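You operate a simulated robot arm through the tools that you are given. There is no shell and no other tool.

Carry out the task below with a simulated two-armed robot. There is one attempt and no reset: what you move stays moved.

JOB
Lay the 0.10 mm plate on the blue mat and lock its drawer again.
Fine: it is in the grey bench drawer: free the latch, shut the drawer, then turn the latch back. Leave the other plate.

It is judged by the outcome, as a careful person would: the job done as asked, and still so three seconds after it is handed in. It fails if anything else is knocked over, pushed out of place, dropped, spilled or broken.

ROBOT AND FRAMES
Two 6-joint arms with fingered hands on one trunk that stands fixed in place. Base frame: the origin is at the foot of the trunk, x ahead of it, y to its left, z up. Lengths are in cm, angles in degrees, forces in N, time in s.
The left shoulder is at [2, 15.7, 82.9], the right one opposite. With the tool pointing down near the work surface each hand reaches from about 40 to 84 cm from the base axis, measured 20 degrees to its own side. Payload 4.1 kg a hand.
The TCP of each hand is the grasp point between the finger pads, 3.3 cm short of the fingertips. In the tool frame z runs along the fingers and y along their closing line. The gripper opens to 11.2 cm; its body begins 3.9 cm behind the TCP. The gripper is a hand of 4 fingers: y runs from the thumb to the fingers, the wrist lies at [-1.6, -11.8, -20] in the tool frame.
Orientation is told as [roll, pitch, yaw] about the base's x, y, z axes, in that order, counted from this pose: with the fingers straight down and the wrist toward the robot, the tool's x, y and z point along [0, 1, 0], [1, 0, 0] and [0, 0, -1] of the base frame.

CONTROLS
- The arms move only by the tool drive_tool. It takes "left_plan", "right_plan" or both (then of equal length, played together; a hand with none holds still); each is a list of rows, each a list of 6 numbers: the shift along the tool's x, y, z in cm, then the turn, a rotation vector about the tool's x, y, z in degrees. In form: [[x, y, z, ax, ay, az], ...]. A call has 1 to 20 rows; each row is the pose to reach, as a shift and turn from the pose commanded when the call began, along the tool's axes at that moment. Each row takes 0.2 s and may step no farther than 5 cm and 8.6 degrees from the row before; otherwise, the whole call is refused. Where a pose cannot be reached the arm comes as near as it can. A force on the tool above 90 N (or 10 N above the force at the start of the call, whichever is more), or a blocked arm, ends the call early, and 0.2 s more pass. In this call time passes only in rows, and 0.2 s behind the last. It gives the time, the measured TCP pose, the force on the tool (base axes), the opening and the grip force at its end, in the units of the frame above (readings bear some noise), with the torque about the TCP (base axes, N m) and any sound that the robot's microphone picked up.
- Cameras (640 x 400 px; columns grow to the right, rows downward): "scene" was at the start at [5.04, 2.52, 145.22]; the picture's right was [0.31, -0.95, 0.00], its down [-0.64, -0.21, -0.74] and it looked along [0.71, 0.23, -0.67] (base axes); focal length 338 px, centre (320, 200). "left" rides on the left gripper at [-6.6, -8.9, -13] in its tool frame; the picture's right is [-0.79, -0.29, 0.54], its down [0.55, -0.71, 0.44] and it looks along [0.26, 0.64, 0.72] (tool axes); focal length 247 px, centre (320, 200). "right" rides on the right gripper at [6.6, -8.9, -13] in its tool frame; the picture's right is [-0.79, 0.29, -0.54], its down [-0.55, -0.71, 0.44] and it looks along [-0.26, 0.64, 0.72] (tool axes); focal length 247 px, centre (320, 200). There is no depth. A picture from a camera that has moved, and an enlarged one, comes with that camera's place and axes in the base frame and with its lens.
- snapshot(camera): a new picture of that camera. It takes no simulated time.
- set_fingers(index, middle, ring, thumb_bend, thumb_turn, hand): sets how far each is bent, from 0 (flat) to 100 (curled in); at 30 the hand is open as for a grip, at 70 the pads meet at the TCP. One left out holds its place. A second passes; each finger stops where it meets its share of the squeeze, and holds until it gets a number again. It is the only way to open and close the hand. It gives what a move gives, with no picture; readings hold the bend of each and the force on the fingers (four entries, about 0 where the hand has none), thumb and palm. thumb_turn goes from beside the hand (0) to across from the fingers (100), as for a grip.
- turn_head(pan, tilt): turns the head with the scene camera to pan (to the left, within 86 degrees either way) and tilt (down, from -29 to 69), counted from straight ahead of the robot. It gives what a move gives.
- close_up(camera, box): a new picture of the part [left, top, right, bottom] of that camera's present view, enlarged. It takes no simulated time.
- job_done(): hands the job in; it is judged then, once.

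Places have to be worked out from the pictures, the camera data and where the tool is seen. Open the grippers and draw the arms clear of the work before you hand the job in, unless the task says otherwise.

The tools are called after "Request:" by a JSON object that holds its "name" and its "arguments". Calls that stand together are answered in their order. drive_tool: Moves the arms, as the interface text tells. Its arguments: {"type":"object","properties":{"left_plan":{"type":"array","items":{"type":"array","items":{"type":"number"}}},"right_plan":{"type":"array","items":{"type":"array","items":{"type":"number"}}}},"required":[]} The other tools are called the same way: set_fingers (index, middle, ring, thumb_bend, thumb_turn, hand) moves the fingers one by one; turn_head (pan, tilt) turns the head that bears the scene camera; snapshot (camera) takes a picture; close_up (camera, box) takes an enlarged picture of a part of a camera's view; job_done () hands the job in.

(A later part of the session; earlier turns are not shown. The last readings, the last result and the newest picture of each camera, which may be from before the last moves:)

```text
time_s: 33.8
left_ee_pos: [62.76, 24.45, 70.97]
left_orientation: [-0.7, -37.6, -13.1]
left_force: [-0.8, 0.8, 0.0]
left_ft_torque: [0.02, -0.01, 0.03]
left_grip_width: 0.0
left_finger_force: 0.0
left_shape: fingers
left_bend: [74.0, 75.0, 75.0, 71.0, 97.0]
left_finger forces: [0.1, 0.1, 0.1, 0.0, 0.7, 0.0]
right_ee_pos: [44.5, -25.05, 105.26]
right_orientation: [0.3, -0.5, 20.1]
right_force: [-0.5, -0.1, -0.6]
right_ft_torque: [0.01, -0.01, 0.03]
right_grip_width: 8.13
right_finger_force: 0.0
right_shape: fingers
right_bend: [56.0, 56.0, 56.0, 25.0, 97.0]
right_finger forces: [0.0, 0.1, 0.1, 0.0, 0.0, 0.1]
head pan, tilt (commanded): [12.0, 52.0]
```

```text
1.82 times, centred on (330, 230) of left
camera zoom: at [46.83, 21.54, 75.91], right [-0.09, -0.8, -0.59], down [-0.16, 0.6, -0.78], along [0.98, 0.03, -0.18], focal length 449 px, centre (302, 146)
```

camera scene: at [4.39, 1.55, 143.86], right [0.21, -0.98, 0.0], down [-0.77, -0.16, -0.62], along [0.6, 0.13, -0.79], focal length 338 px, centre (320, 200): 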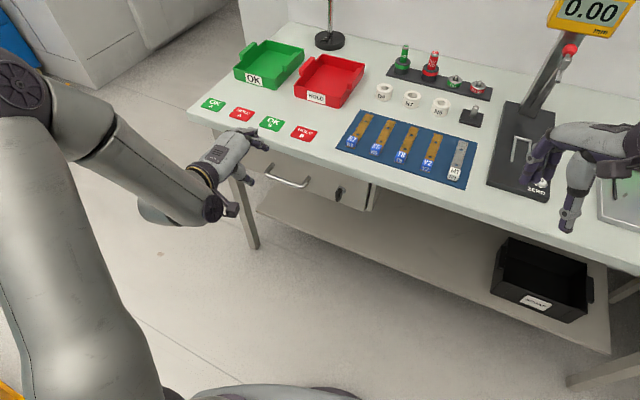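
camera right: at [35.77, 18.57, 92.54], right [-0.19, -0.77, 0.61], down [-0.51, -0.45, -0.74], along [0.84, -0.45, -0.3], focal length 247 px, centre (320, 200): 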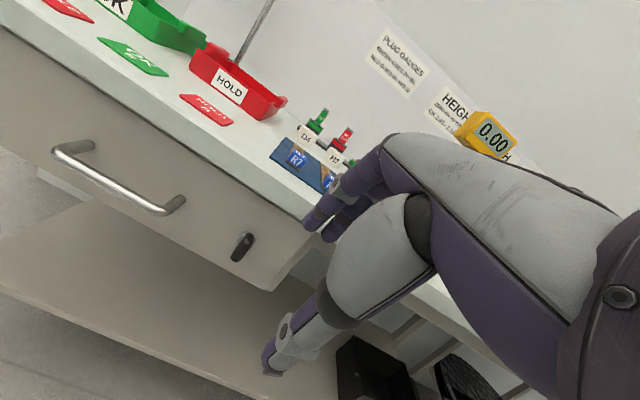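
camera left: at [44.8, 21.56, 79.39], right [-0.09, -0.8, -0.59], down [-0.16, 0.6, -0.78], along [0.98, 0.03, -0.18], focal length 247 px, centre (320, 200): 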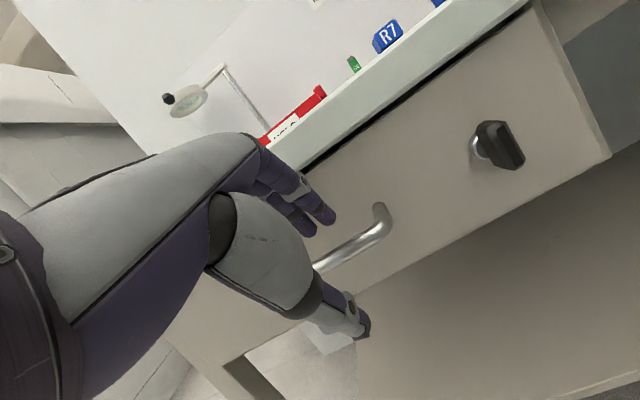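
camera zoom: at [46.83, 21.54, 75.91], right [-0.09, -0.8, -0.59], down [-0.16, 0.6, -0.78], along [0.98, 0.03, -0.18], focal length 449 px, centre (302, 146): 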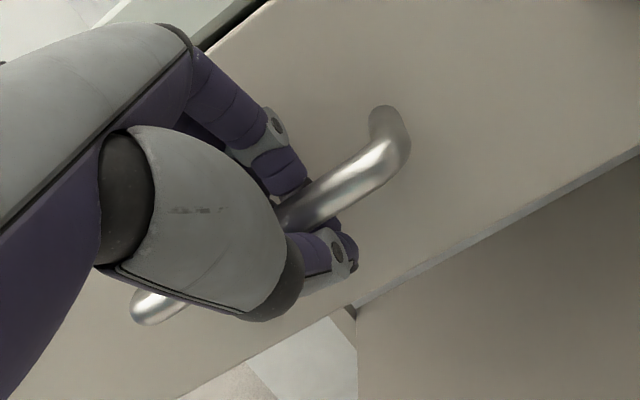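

The hand closed in a loop around the bar (bend 75, no squeeze), with the fingertips behind it and the thumb below. I'll pull back gently along the drawer's axis and check the force.

Request:
{"name": "drive_tool", "arguments": {"left_plan": [[0, -0.79, -0.61, 0, 0, 0], [0, -1.58, -1.22, 0, 0, 0], [0, -2.37, -1.84, 0, 0, 0]]}}

Request:
{"name": "close_up", "arguments": {"camera": "scene", "box": [200, 120, 400, 260]}}

Request:
{"name": "snapshot", "arguments": {"camera": "left"}}

```text
time_s: 34.5
left_ee_pos: [59.96, 25.04, 70.97]
left_orientation: [-0.6, -37.6, -13.0]
left_force: [0.8, -0.3, -1.0]
left_ft_torque: [-0.03, -0.04, -0.04]
left_grip_width: 0.0
left_finger_force: 0.8
left_shape: fingers
left_bend: [74.0, 75.0, 74.0, 71.0, 97.0]
left_finger forces: [0.0, 0.0, 1.0, 0.0, 0.0, 0.0]
right_ee_pos: [44.46, -25.14, 105.21]
right_orientation: [0.2, -0.4, 20.0]
right_force: [-0.9, 0.3, 0.0]
right_ft_torque: [-0.01, -0.03, 0.01]
right_grip_width: 8.15
right_finger_force: 0.2
right_shape: fingers
right_bend: [56.0, 56.0, 56.0, 25.0, 97.0]
right_finger forces: [0.0, 0.0, 0.0, 0.1, 0.0, 0.0]
head pan, tilt (commanded): [12.0, 52.0]
```

```text
2.86 times, centred on (300, 190) of scene
camera zoom: at [4.45, 1.52, 143.86], right [0.21, -0.98, 0.0], down [-0.77, -0.16, -0.62], along [0.6, 0.13, -0.79], focal length 967 px, centre (377, 229)
```

zoom: 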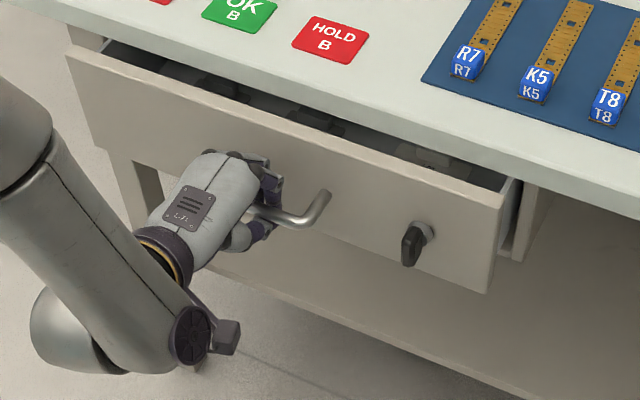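

```text
taken
camera left: at [43.94, 22.31, 75.95], right [-0.09, -0.8, -0.59], down [-0.16, 0.6, -0.78], along [0.98, 0.03, -0.18], focal length 247 px, centre (320, 200)
```

left: 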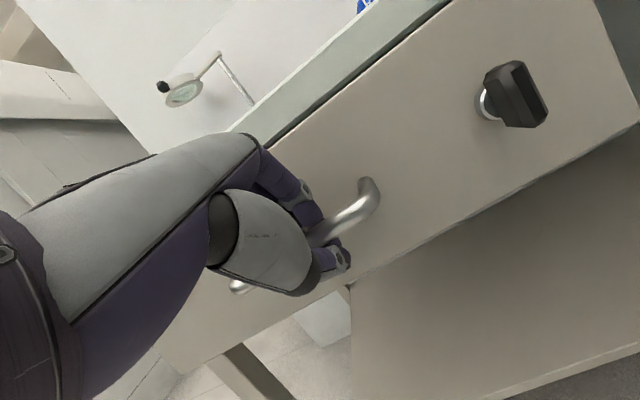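

The drawer slides freely and its compartments are coming into view. I'll keep pulling another 8 cm.

Request:
{"name": "drive_tool", "arguments": {"left_plan": [[0, -1.58, -1.23, 0, 0, 0], [0, -3.16, -2.45, 0, 0, 0], [0, -4.74, -3.68, 0, 0, 0], [0, -6.32, -4.9, 0, 0, 0]]}}

Request:
{"name": "snapshot", "arguments": {"camera": "scene"}}

Request:
{"name": "close_up", "arguments": {"camera": "scene", "box": [200, 120, 400, 260]}}

```text
time_s: 35.5
left_ee_pos: [52.09, 26.9, 71.19]
left_orientation: [-0.8, -37.6, -13.1]
left_force: [-0.5, 0.4, -1.0]
left_ft_torque: [0.0, 0.02, -0.01]
left_grip_width: 0.0
left_finger_force: 0.4
left_shape: fingers
left_bend: [74.0, 75.0, 75.0, 71.0, 97.0]
left_finger forces: [0.1, 0.0, 0.3, 0.0, 1.8, 0.0]
right_ee_pos: [44.52, -25.04, 105.24]
right_orientation: [0.2, -0.4, 20.0]
right_force: [0.0, -0.4, 0.2]
right_ft_torque: [-0.04, 0.06, -0.01]
right_grip_width: 8.13
right_finger_force: 0.1
right_shape: fingers
right_bend: [56.0, 56.0, 56.0, 25.0, 97.0]
right_finger forces: [0.0, 0.0, 0.0, 0.0, 0.0, 0.0]
head pan, tilt (commanded): [12.0, 52.0]
```

```text
taken
camera scene: at [4.44, 1.52, 143.86], right [0.21, -0.98, 0.0], down [-0.77, -0.16, -0.62], along [0.6, 0.13, -0.79], focal length 338 px, centre (320, 200)
```

scene: 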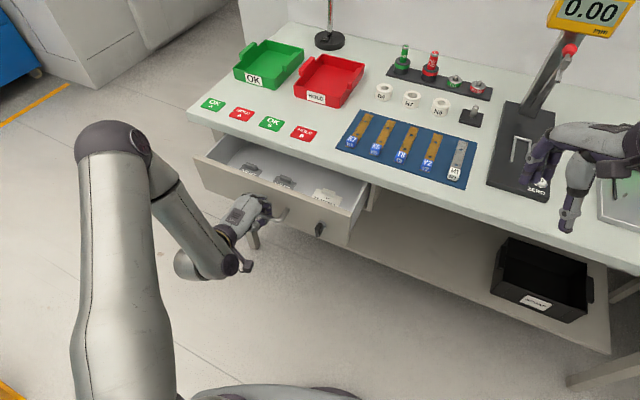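

```text
2.86 times, centred on (300, 190) of scene
camera zoom: at [4.44, 1.52, 143.86], right [0.21, -0.98, 0.0], down [-0.77, -0.16, -0.62], along [0.6, 0.13, -0.79], focal length 967 px, centre (377, 229)
```

zoom: 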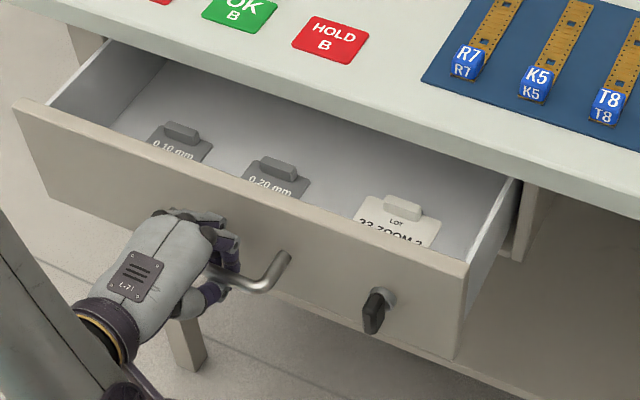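

The drawer now shows three tabbed plates: "0.10 mm" at left, "0.20 mm" in the middle, and a white "LOT" plate at right. I'll zoom in to read them.

Request:
{"name": "close_up", "arguments": {"camera": "scene", "box": [235, 145, 345, 215]}}

Request:
{"name": "snapshot", "arguments": {"camera": "left"}}

Request:
{"name": "close_up", "arguments": {"camera": "right", "box": [0, 0, 320, 200]}}

```text
5.71 times, centred on (290, 180) of scene
camera zoom: at [4.44, 1.52, 143.86], right [0.21, -0.98, 0.0], down [-0.77, -0.16, -0.62], along [0.6, 0.13, -0.79], focal length 1934 px, centre (491, 314)
```

zoom: 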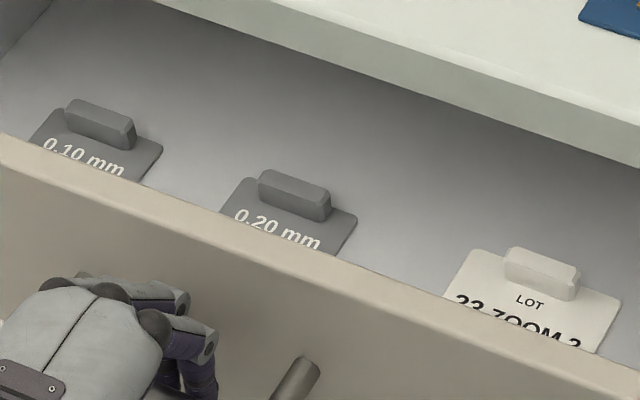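

```text
taken
camera left: at [36.06, 24.17, 76.14], right [-0.09, -0.8, -0.59], down [-0.16, 0.6, -0.78], along [0.98, 0.03, -0.18], focal length 247 px, centre (320, 200)
```

left: 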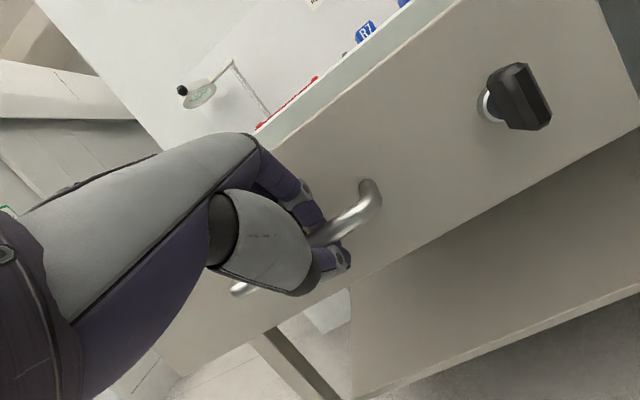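

```text
2.00 times, centred on (160, 100) of right
camera zoom: at [33.91, -21.94, 118.26], right [0.54, -0.65, 0.54], down [-0.48, -0.76, -0.44], along [0.7, -0.02, -0.72], focal length 494 px, centre (640, 400)
```

zoom: 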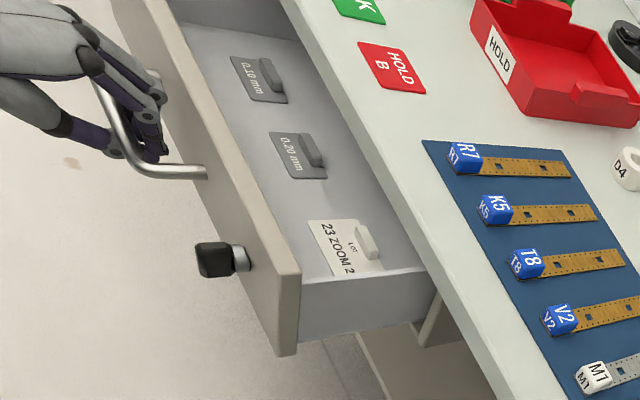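

The three plates are clear: "0.10 mm" at about (72, 38), "0.20 mm" at (69, 26) and the LOT plate at (67, 12), all still under the bench overhang. I'll pull another 7 cm, rotating the hand toward straight down around the bar to stay in reach.

Request:
{"name": "drive_tool", "arguments": {"left_plan": [[0, -1.32, -1.15, 7, 0, 0], [0, -2.64, -2.3, 14, 0, 0], [0, -3.96, -3.45, 21, 0, 0], [0, -5.28, -4.6, 28, 0, 0]]}}

Request:
{"name": "snapshot", "arguments": {"camera": "scene"}}

Request:
{"name": "snapshot", "arguments": {"camera": "left"}}

```text
time_s: 36.5
left_ee_pos: [45.36, 28.48, 71.55]
left_orientation: [-0.4, -9.6, -13.4]
left_force: [1.5, 1.4, -0.9]
left_ft_torque: [-0.18, -0.48, 0.01]
left_grip_width: 0.02
left_finger_force: 13.1
left_shape: fingers
left_bend: [74.0, 73.0, 73.0, 71.0, 97.0]
left_finger forces: [1.9, 19.4, 5.7, 0.0, 0.0, 0.1]
right_ee_pos: [44.61, -24.94, 105.19]
right_orientation: [0.2, -0.4, 19.9]
right_force: [0.3, 0.1, 0.0]
right_ft_torque: [-0.02, -0.01, -0.04]
right_grip_width: 8.13
right_finger_force: 0.1
right_shape: fingers
right_bend: [56.0, 56.0, 56.0, 25.0, 97.0]
right_finger forces: [0.0, 0.0, 0.0, 0.0, 0.0, 0.1]
head pan, tilt (commanded): [12.0, 52.0]
```

```text
taken
camera scene: at [4.45, 1.53, 143.86], right [0.21, -0.98, 0.0], down [-0.77, -0.16, -0.62], along [0.6, 0.13, -0.79], focal length 338 px, centre (320, 200)
```

scene: 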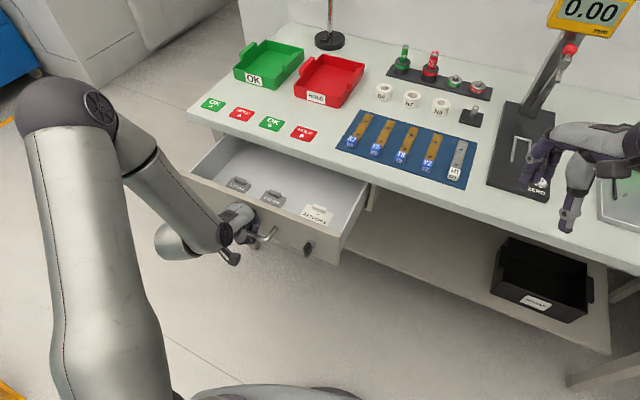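

```text
taken
camera left: at [33.3, 24.87, 82.94], right [-0.37, -0.73, -0.57], down [-0.48, 0.68, -0.55], along [0.79, 0.07, -0.61], focal length 247 px, centre (320, 200)
```

left: 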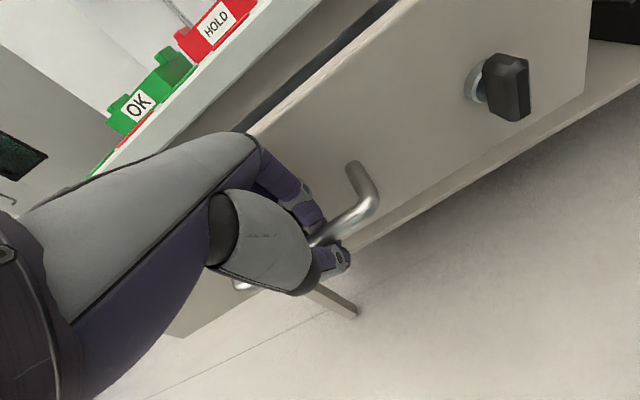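

The drawer is open about 18–19 cm and all three plates are clear of the overhang. I'll take close views of the plates from both cameras.

Request:
{"name": "close_up", "arguments": {"camera": "scene", "box": [190, 140, 360, 260]}}

Request:
{"name": "close_up", "arguments": {"camera": "right", "box": [60, 0, 260, 130]}}

```text
3.33 times, centred on (275, 200) of scene
camera zoom: at [4.45, 1.53, 143.86], right [0.21, -0.98, 0.0], down [-0.77, -0.16, -0.62], along [0.6, 0.13, -0.79], focal length 1128 px, centre (470, 200)
```

zoom: 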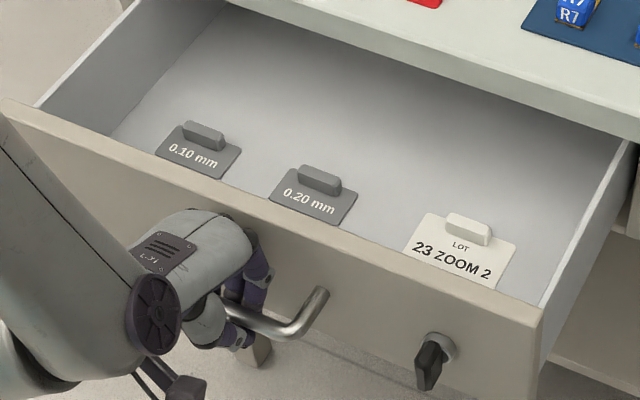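

```text
3.08 times, centred on (160, 65) of right
camera zoom: at [33.91, -21.93, 118.26], right [0.54, -0.65, 0.54], down [-0.48, -0.76, -0.44], along [0.7, -0.02, -0.72], focal length 760 px, centre (812, 615)
```

zoom: 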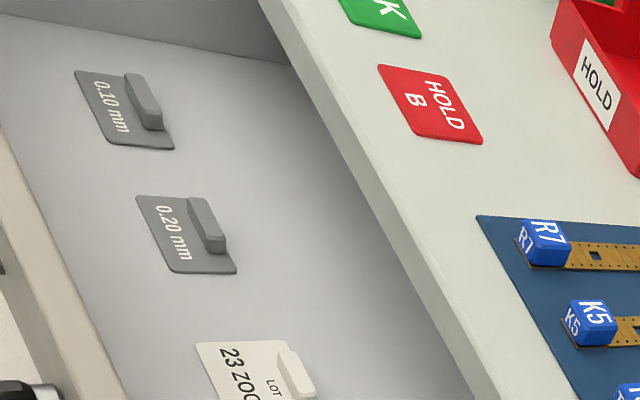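

The 0.10 plate is about 6.7 × 3.8 cm with a raised tab at roughly (65, 38.7), top at z≈67.6, clear of the bench edge. I'll loosen the left hand slightly so it can be lifted straight up off the bar.

Request:
{"name": "set_fingers", "arguments": {"hand": "left", "index": 61, "middle": 61, "ring": 61, "thumb_bend": 40}}

Request:
{"name": "snapshot", "arguments": {"camera": "left"}}

Request:
{"name": "close_up", "arguments": {"camera": "scene", "box": [190, 140, 360, 260]}}

```text
time_s: 37.5
left_ee_pos: [45.53, 28.49, 71.56]
left_orientation: [-0.5, -9.8, -13.5]
left_force: [0.3, 0.0, 0.5]
left_ft_torque: [0.02, 0.0, 0.01]
left_grip_width: 5.59
left_finger_force: 0.2
left_shape: fingers
left_bend: [61.0, 61.0, 61.0, 40.0, 97.0]
left_finger forces: [0.4, 0.0, 0.0, 0.0, 0.0, 0.0]
right_ee_pos: [44.58, -25.0, 105.25]
right_orientation: [0.2, -0.4, 20.1]
right_force: [0.0, -0.5, 0.2]
right_ft_torque: [-0.04, 0.0, -0.01]
right_grip_width: 8.14
right_finger_force: 0.1
right_shape: fingers
right_bend: [56.0, 56.0, 56.0, 25.0, 97.0]
right_finger forces: [0.0, 0.0, 0.1, 0.1, 0.0, 0.0]
head pan, tilt (commanded): [12.0, 52.0]
```

```text
taken
camera left: at [33.31, 24.86, 82.92], right [-0.37, -0.73, -0.57], down [-0.48, 0.68, -0.55], along [0.79, 0.07, -0.61], focal length 247 px, centre (320, 200)
```

left: 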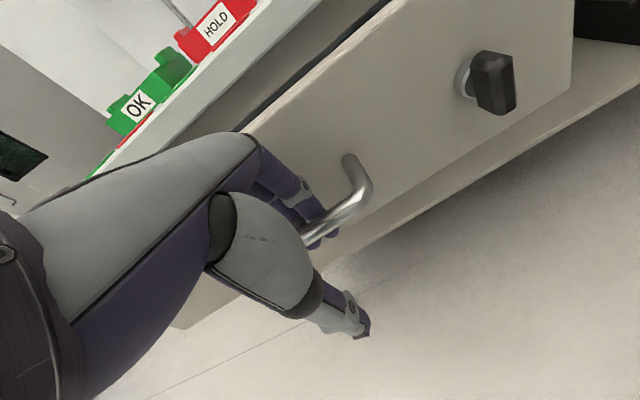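

```text
3.33 times, centred on (275, 200) of scene
camera zoom: at [4.44, 1.52, 143.86], right [0.21, -0.98, 0.0], down [-0.77, -0.16, -0.62], along [0.6, 0.13, -0.79], focal length 1128 px, centre (470, 200)
```

zoom: 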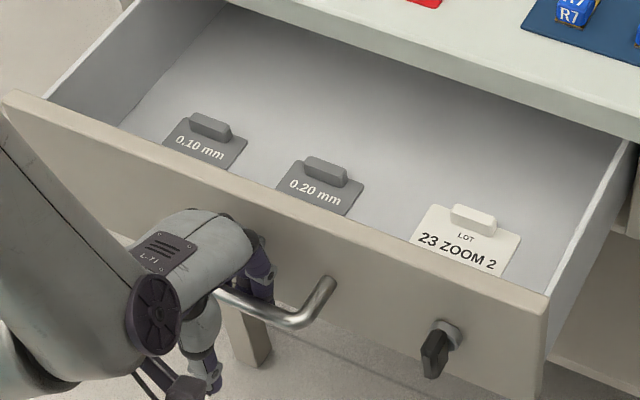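

The grip is loose with only slight contact, and the drawer slid in about half a centimetre. I'll lift the left hand straight up off the handle.

Request:
{"name": "drive_tool", "arguments": {"left_plan": [[0, 0.33, -1.97, 0, 0, 0], [0, 0.37, -3.99, 0, 0, 0], [0, 0.18, -7.07, 0, 0, 0], [0, 0.76, -10.5, 0, 0, 0], [0, 1.35, -13.97, 0, 0, 0], [0, 1.9, -17.5, 0, 0, 0]]}}

Request:
{"name": "snapshot", "arguments": {"camera": "scene"}}

Request:
{"name": "close_up", "arguments": {"camera": "right", "box": [60, 0, 260, 130]}}

```text
time_s: 39.0
left_ee_pos: [44.64, 28.92, 88.99]
left_orientation: [-0.6, -9.6, -13.5]
left_force: [0.7, 0.2, -0.9]
left_ft_torque: [-0.02, 0.02, -0.01]
left_grip_width: 5.58
left_finger_force: 0.1
left_shape: fingers
left_bend: [61.0, 61.0, 61.0, 40.0, 97.0]
left_finger forces: [0.1, 0.0, 0.1, 0.0, 0.0, 0.0]
right_ee_pos: [44.61, -25.11, 105.26]
right_orientation: [0.3, -0.4, 20.0]
right_force: [-0.1, 0.1, 0.1]
right_ft_torque: [-0.02, 0.01, 0.02]
right_grip_width: 8.11
right_finger_force: 0.1
right_shape: fingers
right_bend: [56.0, 56.0, 56.0, 25.0, 97.0]
right_finger forces: [0.1, 0.1, 0.0, 0.0, 0.0, 0.0]
head pan, tilt (commanded): [12.0, 52.0]
```

```text
taken
camera scene: at [4.47, 1.53, 143.86], right [0.21, -0.98, 0.0], down [-0.77, -0.16, -0.62], along [0.6, 0.13, -0.79], focal length 338 px, centre (320, 200)
```

scene: 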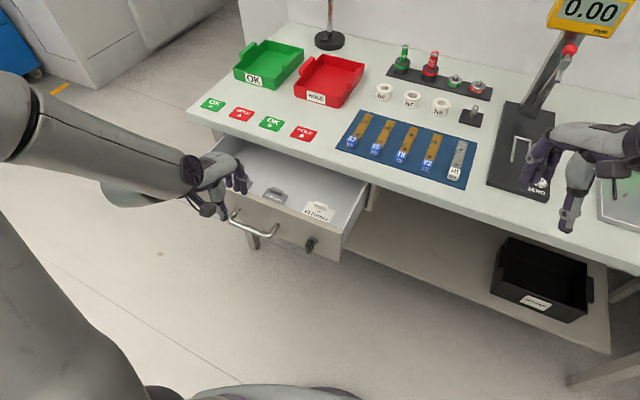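

```text
3.08 times, centred on (160, 65) of right
camera zoom: at [33.93, -21.93, 118.26], right [0.54, -0.65, 0.54], down [-0.48, -0.76, -0.44], along [0.7, -0.02, -0.72], focal length 760 px, centre (812, 615)
```

zoom: 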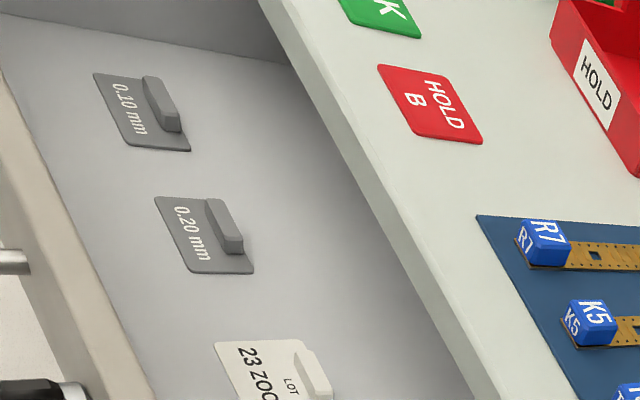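

The hand is off the handle at z=89, and the drawer slid in a little, leaving the 0.10 tab at about (66, 38.4). Since the plate must fit in the 4.4 cm gaps between straps on the mat, I'll first test whether the left wrist can take the rotated pose needed there, starting by levelling the hand.

Request:
{"name": "drive_tool", "arguments": {"left_plan": [[-0.84, 2.63, -3.27, 3.2, 0, 0], [-1.69, 5.27, -6.53, 6.4, 0, 0], [-2.53, 7.9, -9.8, 9.6, 0, 0]]}}

Request:
{"name": "drive_tool", "arguments": {"left_plan": [[-1.0, 0.6, 0.4, 0, 0, -8.2], [-2.0, 1.2, 0.8, 0, 0, -16.4], [-3.0, 1.8, 1.2, 0, 0, -24.6], [-4.0, 2.4, 1.6, 0, 0, -32.8], [-5.0, 3.0, 2.0, 0, 0, -41], [-6.0, 3.6, 2.4, 0, 0, -49.2], [-7.0, 4.2, 2.8, 0, 0, -57.4], [-8.0, 4.8, 3.2, 0, 0, -65.6], [-9.0, 5.4, 3.6, 0, 0, -73.8], [-10.0, 6.0, 4.0, 0, 0, -82], [-11.0, 6.6, 4.5, 0, 0, -90]]}}

Request:
{"name": "snapshot", "arguments": {"camera": "scene"}}

```text
time_s: 39.8
left_ee_pos: [50.08, 25.34, 100.11]
left_orientation: [-0.5, 0.0, -13.4]
left_force: [0.9, 0.5, -0.1]
left_ft_torque: [-0.01, 0.02, 0.0]
left_grip_width: 5.61
left_finger_force: 0.1
left_shape: fingers
left_bend: [61.0, 61.0, 61.0, 40.0, 98.0]
left_finger forces: [0.1, 0.0, 0.1, 0.0, 0.0, 0.1]
left hand out of reach, approached as far as the arm can: row 1, 2
right_ee_pos: [44.57, -24.94, 105.25]
right_orientation: [0.2, -0.4, 19.9]
right_force: [0.1, 0.5, 0.1]
right_ft_torque: [0.0, 0.03, 0.0]
right_grip_width: 8.13
right_finger_force: 0.2
right_shape: fingers
right_bend: [56.0, 56.0, 56.0, 25.0, 97.0]
right_finger forces: [0.0, 0.0, 0.1, 0.0, 0.1, 0.0]
head pan, tilt (commanded): [12.0, 52.0]
```

```text
time_s: 42.1
left_ee_pos: [53.65, 12.97, 95.64]
left_orientation: [0.0, 0.5, 76.7]
left_force: [-0.3, 0.4, 0.4]
left_ft_torque: [-0.02, 0.0, 0.01]
left_grip_width: 5.63
left_finger_force: 0.0
left_shape: fingers
left_bend: [61.0, 61.0, 61.0, 40.0, 98.0]
left_finger forces: [0.0, 0.1, 0.0, 0.0, 0.0, 0.0]
right_ee_pos: [44.51, -24.91, 105.19]
right_orientation: [0.1, -0.4, 20.0]
right_force: [-0.1, 0.0, 0.0]
right_ft_torque: [-0.01, -0.01, -0.04]
right_grip_width: 8.13
right_finger_force: 0.0
right_shape: fingers
right_bend: [56.0, 56.0, 56.0, 25.0, 97.0]
right_finger forces: [0.1, 0.0, 0.0, 0.0, 0.0, 0.1]
head pan, tilt (commanded): [12.0, 52.0]
```

```text
taken
camera scene: at [4.41, 1.55, 143.86], right [0.21, -0.98, 0.0], down [-0.77, -0.16, -0.62], along [0.6, 0.13, -0.79], focal length 338 px, centre (320, 200)
```

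scene: 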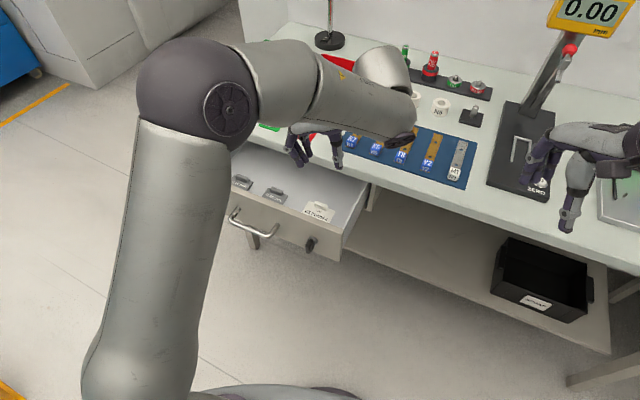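

The left wrist reaches yaw 77° easily. I'll lean the fingers forward 30° (so the wrist stays nearer the robot) and try hovering over the mat's left gap at z≈90.

Request:
{"name": "drive_tool", "arguments": {"left_plan": [[-2.3, -0.7, 0.15, 0, -7.5, 0], [-4.6, -1.45, 0.3, 0, -15, 0], [-6.95, -2.2, 0.45, 0, -22.5, 0], [-9.27, -2.9, 0.6, 0, -30, 0]]}}

Request:
{"name": "drive_tool", "arguments": {"left_plan": [[-1.98, -0.53, 2.58, 0, 0, 0], [-3.95, -1.05, 5.17, 0, 0, 0], [-5.93, -1.58, 7.75, 0, 0, 0], [-7.9, -2.1, 10.33, 0, 0, 0]]}}

Request:
{"name": "snapshot", "arguments": {"camera": "scene"}}

Request:
{"name": "snapshot", "arguments": {"camera": "left"}}

```text
time_s: 43.1
left_ee_pos: [61.93, 7.93, 94.91]
left_orientation: [-30.2, 0.6, 76.5]
left_force: [0.0, -1.0, -0.4]
left_ft_torque: [0.01, 0.0, 0.01]
left_grip_width: 5.61
left_finger_force: 0.0
left_shape: fingers
left_bend: [61.0, 61.0, 61.0, 40.0, 98.0]
left_finger forces: [0.0, 0.1, 0.0, 0.0, 0.0, 0.1]
right_ee_pos: [44.49, -25.02, 105.26]
right_orientation: [0.3, -0.4, 19.9]
right_force: [0.0, -0.4, 0.8]
right_ft_torque: [-0.02, -0.03, 0.01]
right_grip_width: 8.13
right_finger_force: 0.1
right_shape: fingers
right_bend: [56.0, 56.0, 56.0, 25.0, 97.0]
right_finger forces: [0.0, 0.0, 0.0, 0.0, 0.1, 0.0]
head pan, tilt (commanded): [12.0, 52.0]
```

```text
time_s: 44.1
left_ee_pos: [73.3, 2.96, 89.9]
left_orientation: [-30.1, 0.6, 76.4]
left_force: [0.7, 0.0, -0.8]
left_ft_torque: [-0.01, 0.02, -0.01]
left_grip_width: 5.62
left_finger_force: 0.1
left_shape: fingers
left_bend: [61.0, 61.0, 61.0, 40.0, 98.0]
left_finger forces: [0.0, 0.0, 0.1, 0.0, 0.0, 0.1]
right_ee_pos: [44.51, -25.03, 105.09]
right_orientation: [0.2, -0.4, 20.0]
right_force: [-0.1, 1.1, 0.1]
right_ft_torque: [0.01, -0.01, 0.0]
right_grip_width: 8.15
right_finger_force: 0.1
right_shape: fingers
right_bend: [56.0, 56.0, 56.0, 25.0, 97.0]
right_finger forces: [0.1, 0.1, 0.0, 0.0, 0.1, 0.0]
head pan, tilt (commanded): [12.0, 52.0]
```

```text
taken
camera scene: at [4.4, 1.55, 143.86], right [0.21, -0.98, 0.0], down [-0.77, -0.16, -0.62], along [0.6, 0.13, -0.79], focal length 338 px, centre (320, 200)
```

scene: 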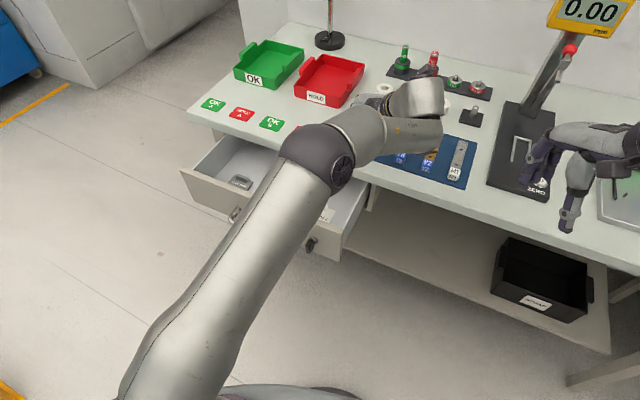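

```text
taken
camera left: at [70.46, -5.34, 104.61], right [0.86, -0.5, -0.07], down [-0.42, -0.64, -0.65], along [0.28, 0.59, -0.76], focal length 247 px, centre (320, 200)
```

left: 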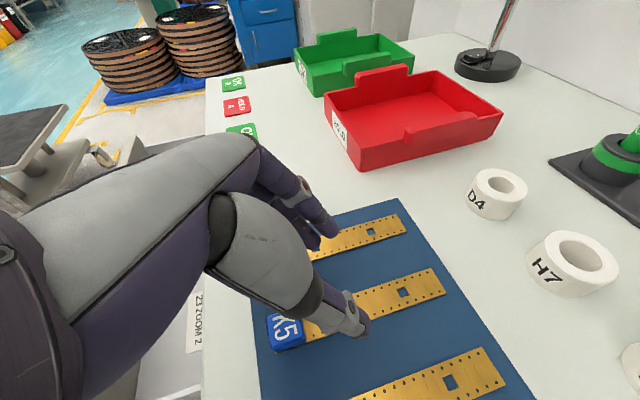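

The rotated, leaned pose is fully reachable over the mat. I'll take a close look at the gap between the R7 and K5 straps from here.

Request:
{"name": "close_up", "arguments": {"camera": "left", "box": [250, 180, 530, 400]}}

```text
1.82 times, centred on (390, 290) of left
camera zoom: at [70.46, -5.34, 104.61], right [0.86, -0.5, -0.07], down [-0.42, -0.64, -0.65], along [0.28, 0.59, -0.76], focal length 449 px, centre (193, 36)
```

zoom: 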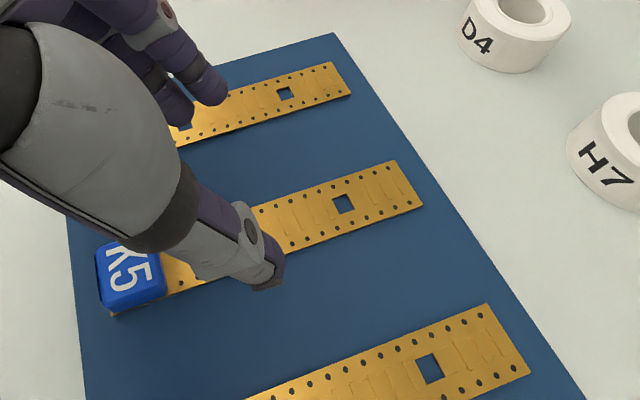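

Each gap is about 4.2 cm wide against the plate's 3.8 cm, so the plate fits lengthwise, and this pose works for placing it. I'll take the hand back up and rotate 90° about the vertical, keeping the lean, to arrive above the 0.10 plate in the drawer.

Request:
{"name": "drive_tool", "arguments": {"left_plan": [[1.83, 1.55, -3.36, 0, 0, 0], [3.65, 3.1, -6.73, 0, 0, 0], [5.48, 4.65, -10.1, 0, 0, 0], [7.3, 6.2, -13.45, 0, 0, 0]]}}

Request:
{"name": "drive_tool", "arguments": {"left_plan": [[0.84, 2.32, 0.56, 4.07, 0, 7.05], [1.69, 4.64, 1.13, 8.14, 0, 14.1], [2.53, 6.95, 1.69, 12.2, 0, 21.1], [3.37, 9.27, 2.25, 16.3, 0, 28.2], [4.21, 11.6, 2.82, 20.3, 0, 35.2], [5.06, 13.9, 3.38, 24.4, 0, 42.3], [5.9, 16.2, 3.95, 28.5, 0, 49.3], [6.74, 18.5, 4.51, 32.5, 0, 56.4], [7.58, 20.9, 5.07, 36.6, 0, 63.4], [8.43, 23.2, 5.64, 40.7, 0, 70.5], [9.27, 25.5, 6.2, 44.75, 0, 77.5]]}}

Request:
{"name": "snapshot", "arguments": {"camera": "scene"}}

Request:
{"name": "snapshot", "arguments": {"camera": "left"}}

```text
time_s: 45.1
left_ee_pos: [62.14, 12.08, 97.9]
left_orientation: [-30.0, 0.5, 76.4]
left_force: [0.5, 0.2, -0.8]
left_ft_torque: [0.02, 0.03, 0.02]
left_grip_width: 5.59
left_finger_force: 0.2
left_shape: fingers
left_bend: [61.0, 61.0, 61.0, 40.0, 98.0]
left_finger forces: [0.1, 0.0, 0.0, 0.1, 0.0, 0.0]
right_ee_pos: [44.59, -24.93, 105.06]
right_orientation: [0.2, -0.3, 19.9]
right_force: [1.1, -0.9, -0.6]
right_ft_torque: [0.04, 0.01, 0.04]
right_grip_width: 8.13
right_finger_force: 0.0
right_shape: fingers
right_bend: [56.0, 56.0, 56.0, 25.0, 97.0]
right_finger forces: [0.0, 0.0, 0.0, 0.0, 0.0, 0.1]
head pan, tilt (commanded): [12.0, 52.0]
```

```text
time_s: 47.5
left_ee_pos: [63.16, 37.97, 87.65]
left_orientation: [-30.5, 0.0, -13.1]
left_force: [-0.3, -0.3, 0.2]
left_ft_torque: [0.01, 0.0, 0.04]
left_grip_width: 5.62
left_finger_force: 0.1
left_shape: fingers
left_bend: [61.0, 61.0, 61.0, 40.0, 98.0]
left_finger forces: [0.0, 0.1, 0.1, 0.0, 0.0, 0.0]
left hand out of reach, approached as far as the arm can: row 6, 7
right_ee_pos: [44.52, -25.04, 105.2]
right_orientation: [0.3, -0.3, 20.0]
right_force: [-0.5, -0.7, 0.3]
right_ft_torque: [0.01, -0.04, 0.0]
right_grip_width: 8.11
right_finger_force: 0.0
right_shape: fingers
right_bend: [56.0, 56.0, 56.0, 25.0, 97.0]
right_finger forces: [0.0, 0.0, 0.0, 0.1, 0.0, 0.0]
head pan, tilt (commanded): [12.0, 52.0]
```

```text
taken
camera scene: at [4.41, 1.48, 143.86], right [0.21, -0.98, 0.0], down [-0.77, -0.16, -0.62], along [0.6, 0.13, -0.79], focal length 338 px, centre (320, 200)
```

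scene: 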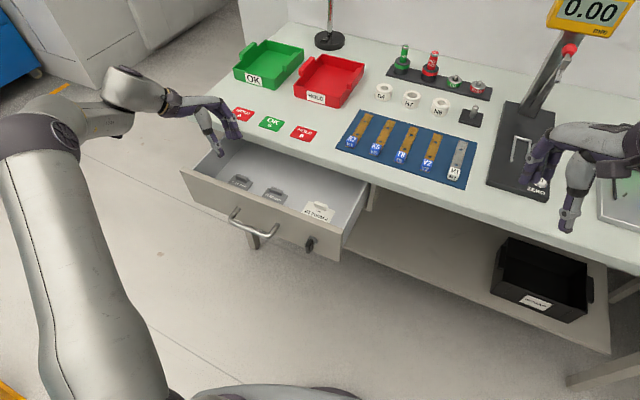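

```text
taken
camera left: at [54.71, 40.93, 102.31], right [-0.5, -0.87, -0.06], down [-0.63, 0.41, -0.66], along [0.59, -0.29, -0.75], focal length 247 px, centre (320, 200)
```

left: 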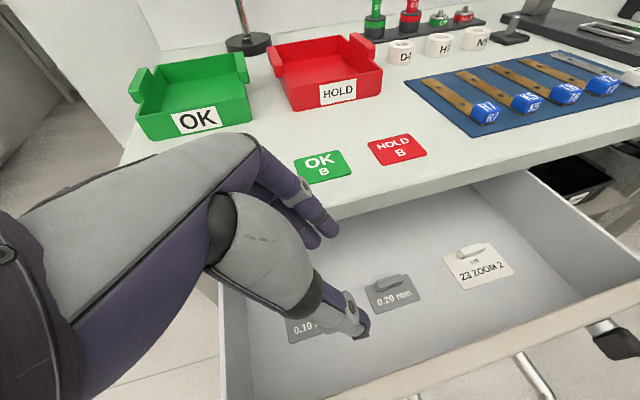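

The left hand is above the drawer in the right orientation at (63.2, 38.0, 87.7). I'll re-measure the 0.10 plate's tab from the scene and right cameras.

Request:
{"name": "close_up", "arguments": {"camera": "scene", "box": [200, 140, 300, 220]}}

Request:
{"name": "close_up", "arguments": {"camera": "right", "box": [60, 0, 160, 62]}}

Request:
{"name": "close_up", "arguments": {"camera": "left", "box": [220, 200, 420, 400]}}

```text
5.00 times, centred on (250, 180) of scene
camera zoom: at [4.41, 1.48, 143.86], right [0.21, -0.98, 0.0], down [-0.77, -0.16, -0.62], along [0.6, 0.13, -0.79], focal length 1692 px, centre (670, 300)
```

zoom: 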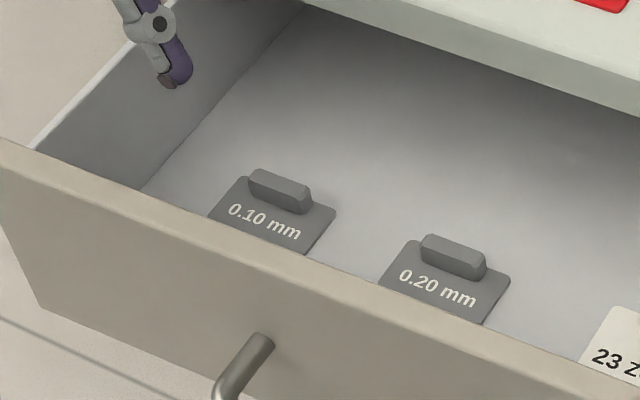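

```text
6.40 times, centred on (110, 31) of right
camera zoom: at [33.88, -21.97, 118.27], right [0.54, -0.65, 0.54], down [-0.48, -0.76, -0.44], along [0.7, -0.02, -0.72], focal length 1581 px, centre (1664, 1282)
```

zoom: 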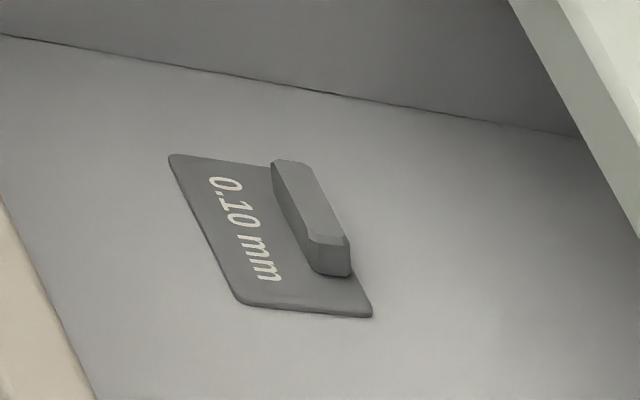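

```text
2.00 times, centred on (320, 300) of left
camera zoom: at [54.71, 40.93, 102.31], right [-0.5, -0.87, -0.06], down [-0.63, 0.41, -0.66], along [0.59, -0.29, -0.75], focal length 494 px, centre (320, 0)
```

zoom: 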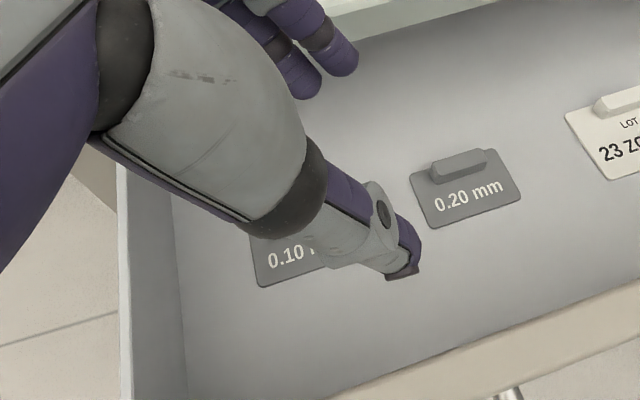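

The 0.10 tab measures at p≈55.9, q≈52.5, with its top at z≈67.8 and the plate top near 66.4. I'll curl the ring finger out of the way, set index, middle and thumb to a small opening, and descend to just above the tab.

Request:
{"name": "set_fingers", "arguments": {"hand": "left", "index": 56, "middle": 56, "ring": 100, "thumb_bend": 52, "thumb_turn": 100}}

Request:
{"name": "drive_tool", "arguments": {"left_plan": [[2.24, 0.75, 2.64, 0, 1.4, 0], [4.48, 1.5, 5.28, 0, 2.8, 0], [6.7, 2.98, 7.92, 0, 4.1, 0], [8.3, 2.98, 9.6, 0, 5.5, 0]]}}

Request:
{"name": "snapshot", "arguments": {"camera": "left"}}

Request:
{"name": "close_up", "arguments": {"camera": "scene", "box": [180, 100, 320, 220]}}

Request:
{"name": "close_up", "arguments": {"camera": "right", "box": [60, 0, 160, 62]}}

```text
time_s: 48.5
left_ee_pos: [63.27, 37.84, 87.67]
left_orientation: [-30.5, 0.0, -13.0]
left_force: [-0.3, -0.6, -0.2]
left_ft_torque: [-0.02, 0.03, -0.01]
left_grip_width: 4.62
left_finger_force: 0.2
left_shape: fingers
left_bend: [56.0, 56.0, 100.0, 52.0, 100.0]
left_finger forces: [0.0, 0.1, 0.0, 0.0, 0.0, 0.1]
right_ee_pos: [44.52, -24.91, 105.1]
right_orientation: [0.2, -0.4, 20.1]
right_force: [0.2, 0.3, 0.1]
right_ft_torque: [-0.01, 0.02, -0.01]
right_grip_width: 8.13
right_finger_force: 0.1
right_shape: fingers
right_bend: [56.0, 56.0, 56.0, 25.0, 97.0]
right_finger forces: [0.1, 0.0, 0.0, 0.0, 0.0, 0.0]
head pan, tilt (commanded): [12.0, 52.0]
```

```text
time_s: 49.5
left_ee_pos: [66.56, 39.81, 75.16]
left_orientation: [-24.9, 0.1, -13.0]
left_force: [-32.1, 5.4, 6.2]
left_ft_torque: [-0.06, -1.38, 0.73]
left_grip_width: 4.64
left_finger_force: 15.3
left_shape: fingers
left_bend: [56.0, 70.0, 100.0, 52.0, 100.0]
left_finger forces: [0.0, 31.7, 0.1, 0.1, 0.0, 0.1]
right_ee_pos: [44.46, -25.02, 105.2]
right_orientation: [0.1, -0.4, 20.1]
right_force: [0.3, 0.0, -0.3]
right_ft_torque: [0.03, 0.02, -0.01]
right_grip_width: 8.12
right_finger_force: 0.0
right_shape: fingers
right_bend: [56.0, 56.0, 56.0, 25.0, 97.0]
right_finger forces: [0.1, 0.0, 0.0, 0.1, 0.0, 0.1]
head pan, tilt (commanded): [12.0, 52.0]
```

```text
taken
camera left: at [57.72, 41.39, 89.75], right [-0.49, -0.86, -0.15], down [-0.62, 0.47, -0.63], along [0.61, -0.21, -0.76], focal length 247 px, centre (320, 200)
```

left: 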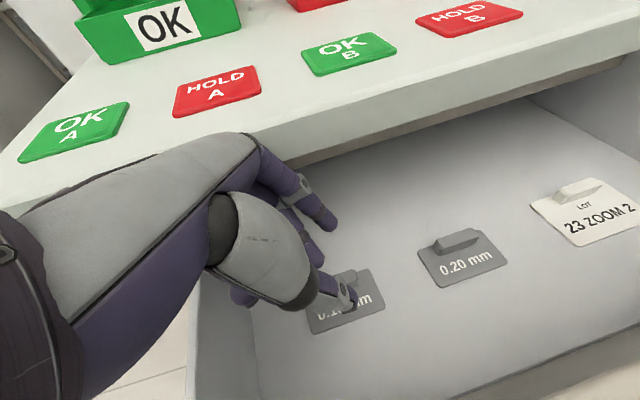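

```text
3.33 times, centred on (250, 160) of scene
camera zoom: at [4.32, 1.52, 143.87], right [0.21, -0.98, 0.0], down [-0.77, -0.16, -0.62], along [0.6, 0.13, -0.79], focal length 1128 px, centre (553, 333)
```

zoom: 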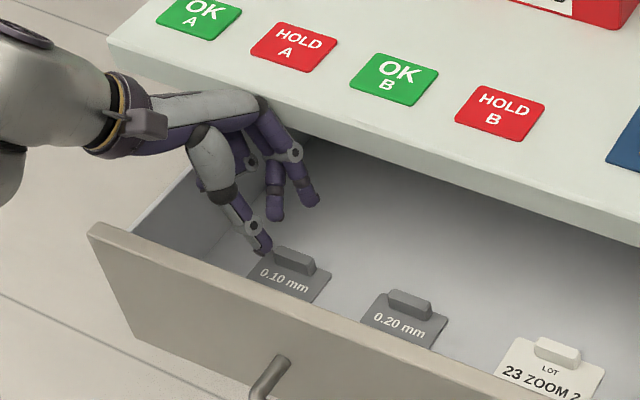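

```text
6.40 times, centred on (110, 31) of right
camera zoom: at [33.83, -21.9, 118.29], right [0.54, -0.65, 0.54], down [-0.48, -0.76, -0.44], along [0.7, -0.02, -0.72], focal length 1581 px, centre (1664, 1282)
```

zoom: 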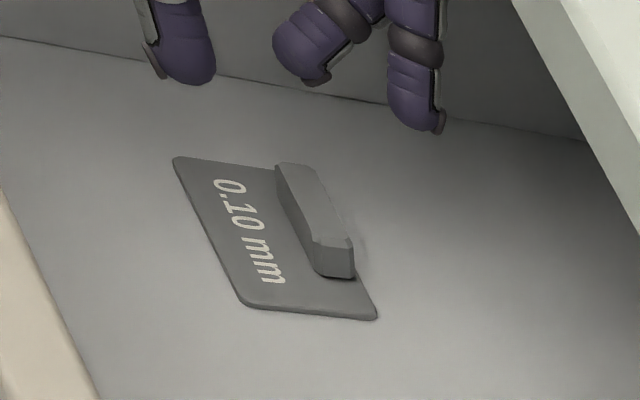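

The middle finger's knuckle caught the bench's front edge, so the plate needs to come out farther first. I'll back off and up, then open the drawer more by pushing its front panel from inside with the hand.

Request:
{"name": "drive_tool", "arguments": {"left_plan": [[0, -1.5, 0, 0, 0, 0], [0, -3.0, 0, 0, 0, 0], [-1.7, -3.5, -3.6, 0, 0, 0], [-3.4, -4.5, -7.2, 0, 0, 0]]}}

Request:
{"name": "snapshot", "arguments": {"camera": "scene"}}

Request:
{"name": "snapshot", "arguments": {"camera": "left"}}

```text
time_s: 50.5
left_ee_pos: [62.32, 40.48, 83.35]
left_orientation: [-25.3, -0.1, -13.1]
left_force: [1.0, -0.3, 0.1]
left_ft_torque: [0.01, 0.02, -0.02]
left_grip_width: 4.65
left_finger_force: 0.0
left_shape: fingers
left_bend: [56.0, 56.0, 100.0, 52.0, 100.0]
left_finger forces: [0.0, 0.1, 0.0, 0.1, 0.0, 0.0]
right_ee_pos: [44.5, -25.12, 105.17]
right_orientation: [0.2, -0.4, 20.0]
right_force: [0.8, -0.1, -0.1]
right_ft_torque: [0.01, 0.03, 0.0]
right_grip_width: 8.14
right_finger_force: 0.0
right_shape: fingers
right_bend: [56.0, 56.0, 56.0, 25.0, 97.0]
right_finger forces: [0.0, 0.0, 0.0, 0.1, 0.0, 0.0]
head pan, tilt (commanded): [12.0, 52.0]
```

```text
taken
camera scene: at [4.47, 1.54, 143.86], right [0.21, -0.98, 0.0], down [-0.77, -0.16, -0.62], along [0.6, 0.13, -0.79], focal length 338 px, centre (320, 200)
```

scene: 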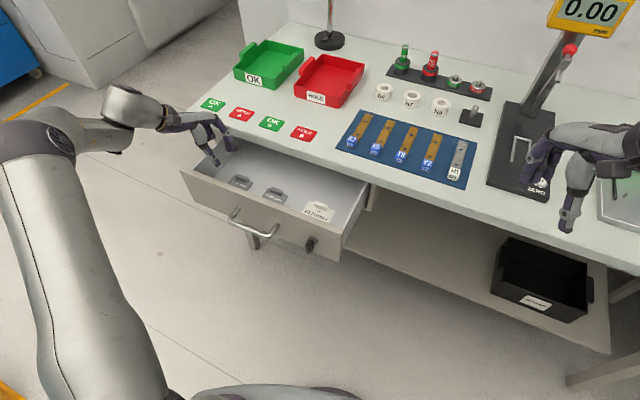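

```text
taken
camera left: at [53.48, 42.13, 97.94], right [-0.49, -0.86, -0.15], down [-0.62, 0.47, -0.63], along [0.61, -0.22, -0.76], focal length 247 px, centre (320, 200)
```

left: 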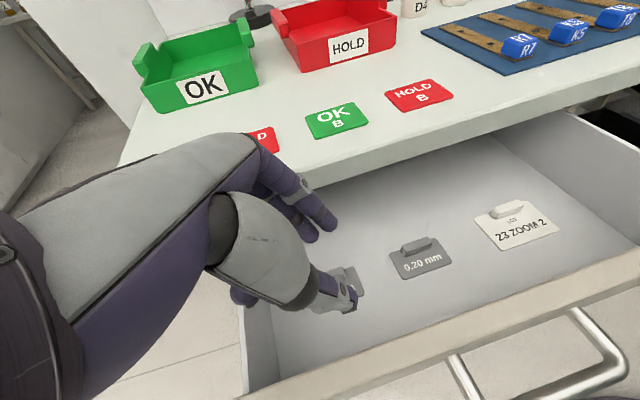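

The hand is clear at z=83 and nothing on the bench has shifted. I'll move into the lane between the two grey plates and lower the hand behind the front panel.

Request:
{"name": "drive_tool", "arguments": {"left_plan": [[-2.7, -0.5, 1.28, 0, 0, 0], [-5.34, -0.5, 2.51, 0, 0, 0], [-4.06, -0.5, 5.23, 0, 0, 0], [-2.78, -0.5, 7.94, 0, 0, 0], [-1.59, -0.5, 10.47, 0, 0, 0]]}}

Request:
{"name": "close_up", "arguments": {"camera": "scene", "box": [180, 100, 320, 220]}}

Request:
{"name": "snapshot", "arguments": {"camera": "left"}}

```text
time_s: 51.8
left_ee_pos: [60.37, 35.13, 74.39]
left_orientation: [-25.0, 0.0, -13.0]
left_force: [-0.3, -0.3, 0.0]
left_ft_torque: [-0.02, -0.02, -0.03]
left_grip_width: 4.65
left_finger_force: 0.0
left_shape: fingers
left_bend: [56.0, 56.0, 100.0, 52.0, 100.0]
left_finger forces: [0.0, 0.0, 0.1, 0.0, 0.1, 0.0]
right_ee_pos: [44.62, -25.05, 105.2]
right_orientation: [0.2, -0.4, 20.0]
right_force: [0.7, 0.2, 0.8]
right_ft_torque: [0.0, -0.01, -0.03]
right_grip_width: 8.11
right_finger_force: 0.0
right_shape: fingers
right_bend: [56.0, 56.0, 56.0, 25.0, 97.0]
right_finger forces: [0.0, 0.0, 0.0, 0.0, 0.0, 0.0]
head pan, tilt (commanded): [12.0, 52.0]
```

```text
3.33 times, centred on (250, 160) of scene
camera zoom: at [4.42, 1.51, 143.86], right [0.21, -0.98, 0.0], down [-0.77, -0.16, -0.62], along [0.6, 0.13, -0.79], focal length 1128 px, centre (553, 333)
```

zoom: 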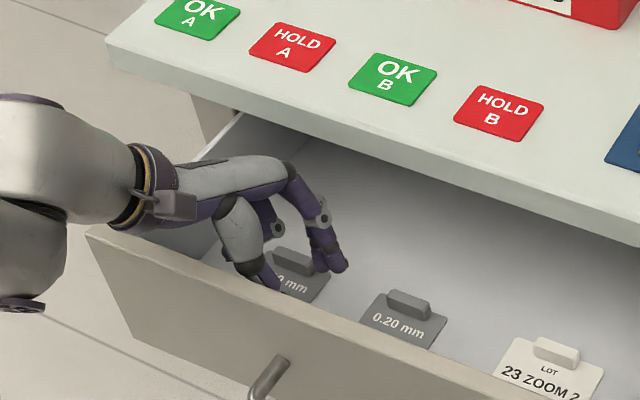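

```text
taken
camera left: at [51.57, 36.69, 88.94], right [-0.49, -0.86, -0.15], down [-0.62, 0.47, -0.63], along [0.61, -0.21, -0.76], focal length 247 px, centre (320, 200)
```

left: 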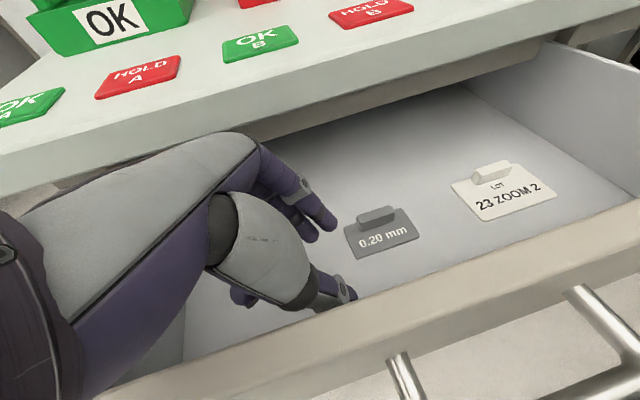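

The hand is inside the drawer behind the front panel with no contact. I'll draw it back toward the robot to push the panel open a few centimetres more.

Request:
{"name": "drive_tool", "arguments": {"left_plan": [[0, -1.5, 0, 0, 0, 0], [0, -3.0, 0, 0, 0, 0], [0, -4.5, 0, 0, 0, 0], [0, -6.0, 0, 0, 0, 0]]}}

Request:
{"name": "close_up", "arguments": {"camera": "scene", "box": [170, 120, 330, 240]}}

Request:
{"name": "snapshot", "arguments": {"camera": "left"}}

```text
time_s: 52.8
left_ee_pos: [54.53, 36.31, 74.5]
left_orientation: [-25.0, 0.0, -12.9]
left_force: [0.2, 0.0, -0.1]
left_ft_torque: [0.02, 0.03, 0.03]
left_grip_width: 4.6
left_finger_force: 0.1
left_shape: fingers
left_bend: [56.0, 56.0, 100.0, 52.0, 100.0]
left_finger forces: [0.0, 0.0, 0.0, 0.0, 0.1, 0.0]
right_ee_pos: [44.57, -24.97, 105.2]
right_orientation: [0.2, -0.4, 20.0]
right_force: [-0.7, 0.5, -0.7]
right_ft_torque: [0.02, 0.02, -0.01]
right_grip_width: 8.12
right_finger_force: 0.1
right_shape: fingers
right_bend: [56.0, 56.0, 56.0, 25.0, 97.0]
right_finger forces: [0.1, 0.1, 0.1, 0.0, 0.0, 0.1]
head pan, tilt (commanded): [12.0, 52.0]
```

```text
3.33 times, centred on (250, 180) of scene
camera zoom: at [4.45, 1.52, 143.86], right [0.21, -0.98, 0.0], down [-0.77, -0.16, -0.62], along [0.6, 0.13, -0.79], focal length 1128 px, centre (553, 267)
```

zoom: 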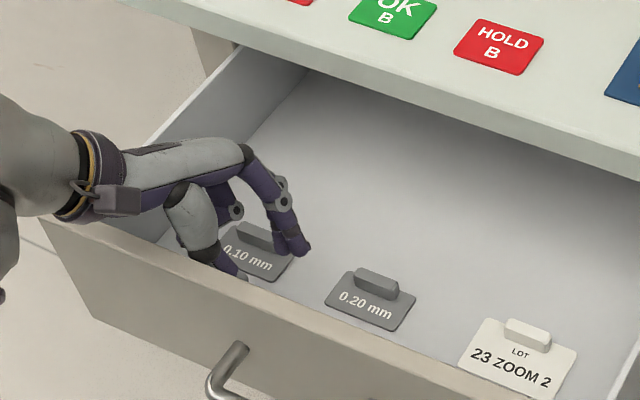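

```text
taken
camera left: at [45.7, 37.99, 89.03], right [-0.49, -0.86, -0.15], down [-0.62, 0.47, -0.63], along [0.61, -0.21, -0.76], focal length 247 px, centre (320, 200)
```

left: 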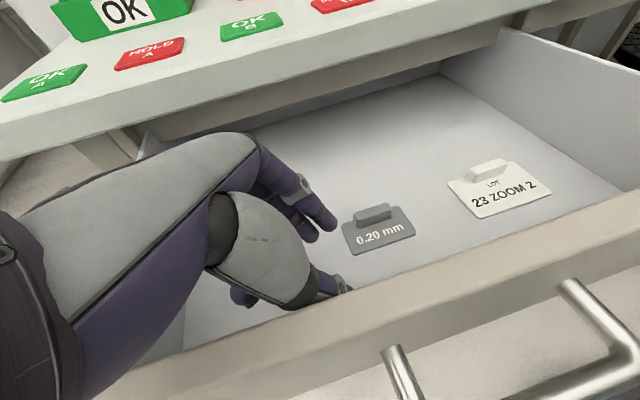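

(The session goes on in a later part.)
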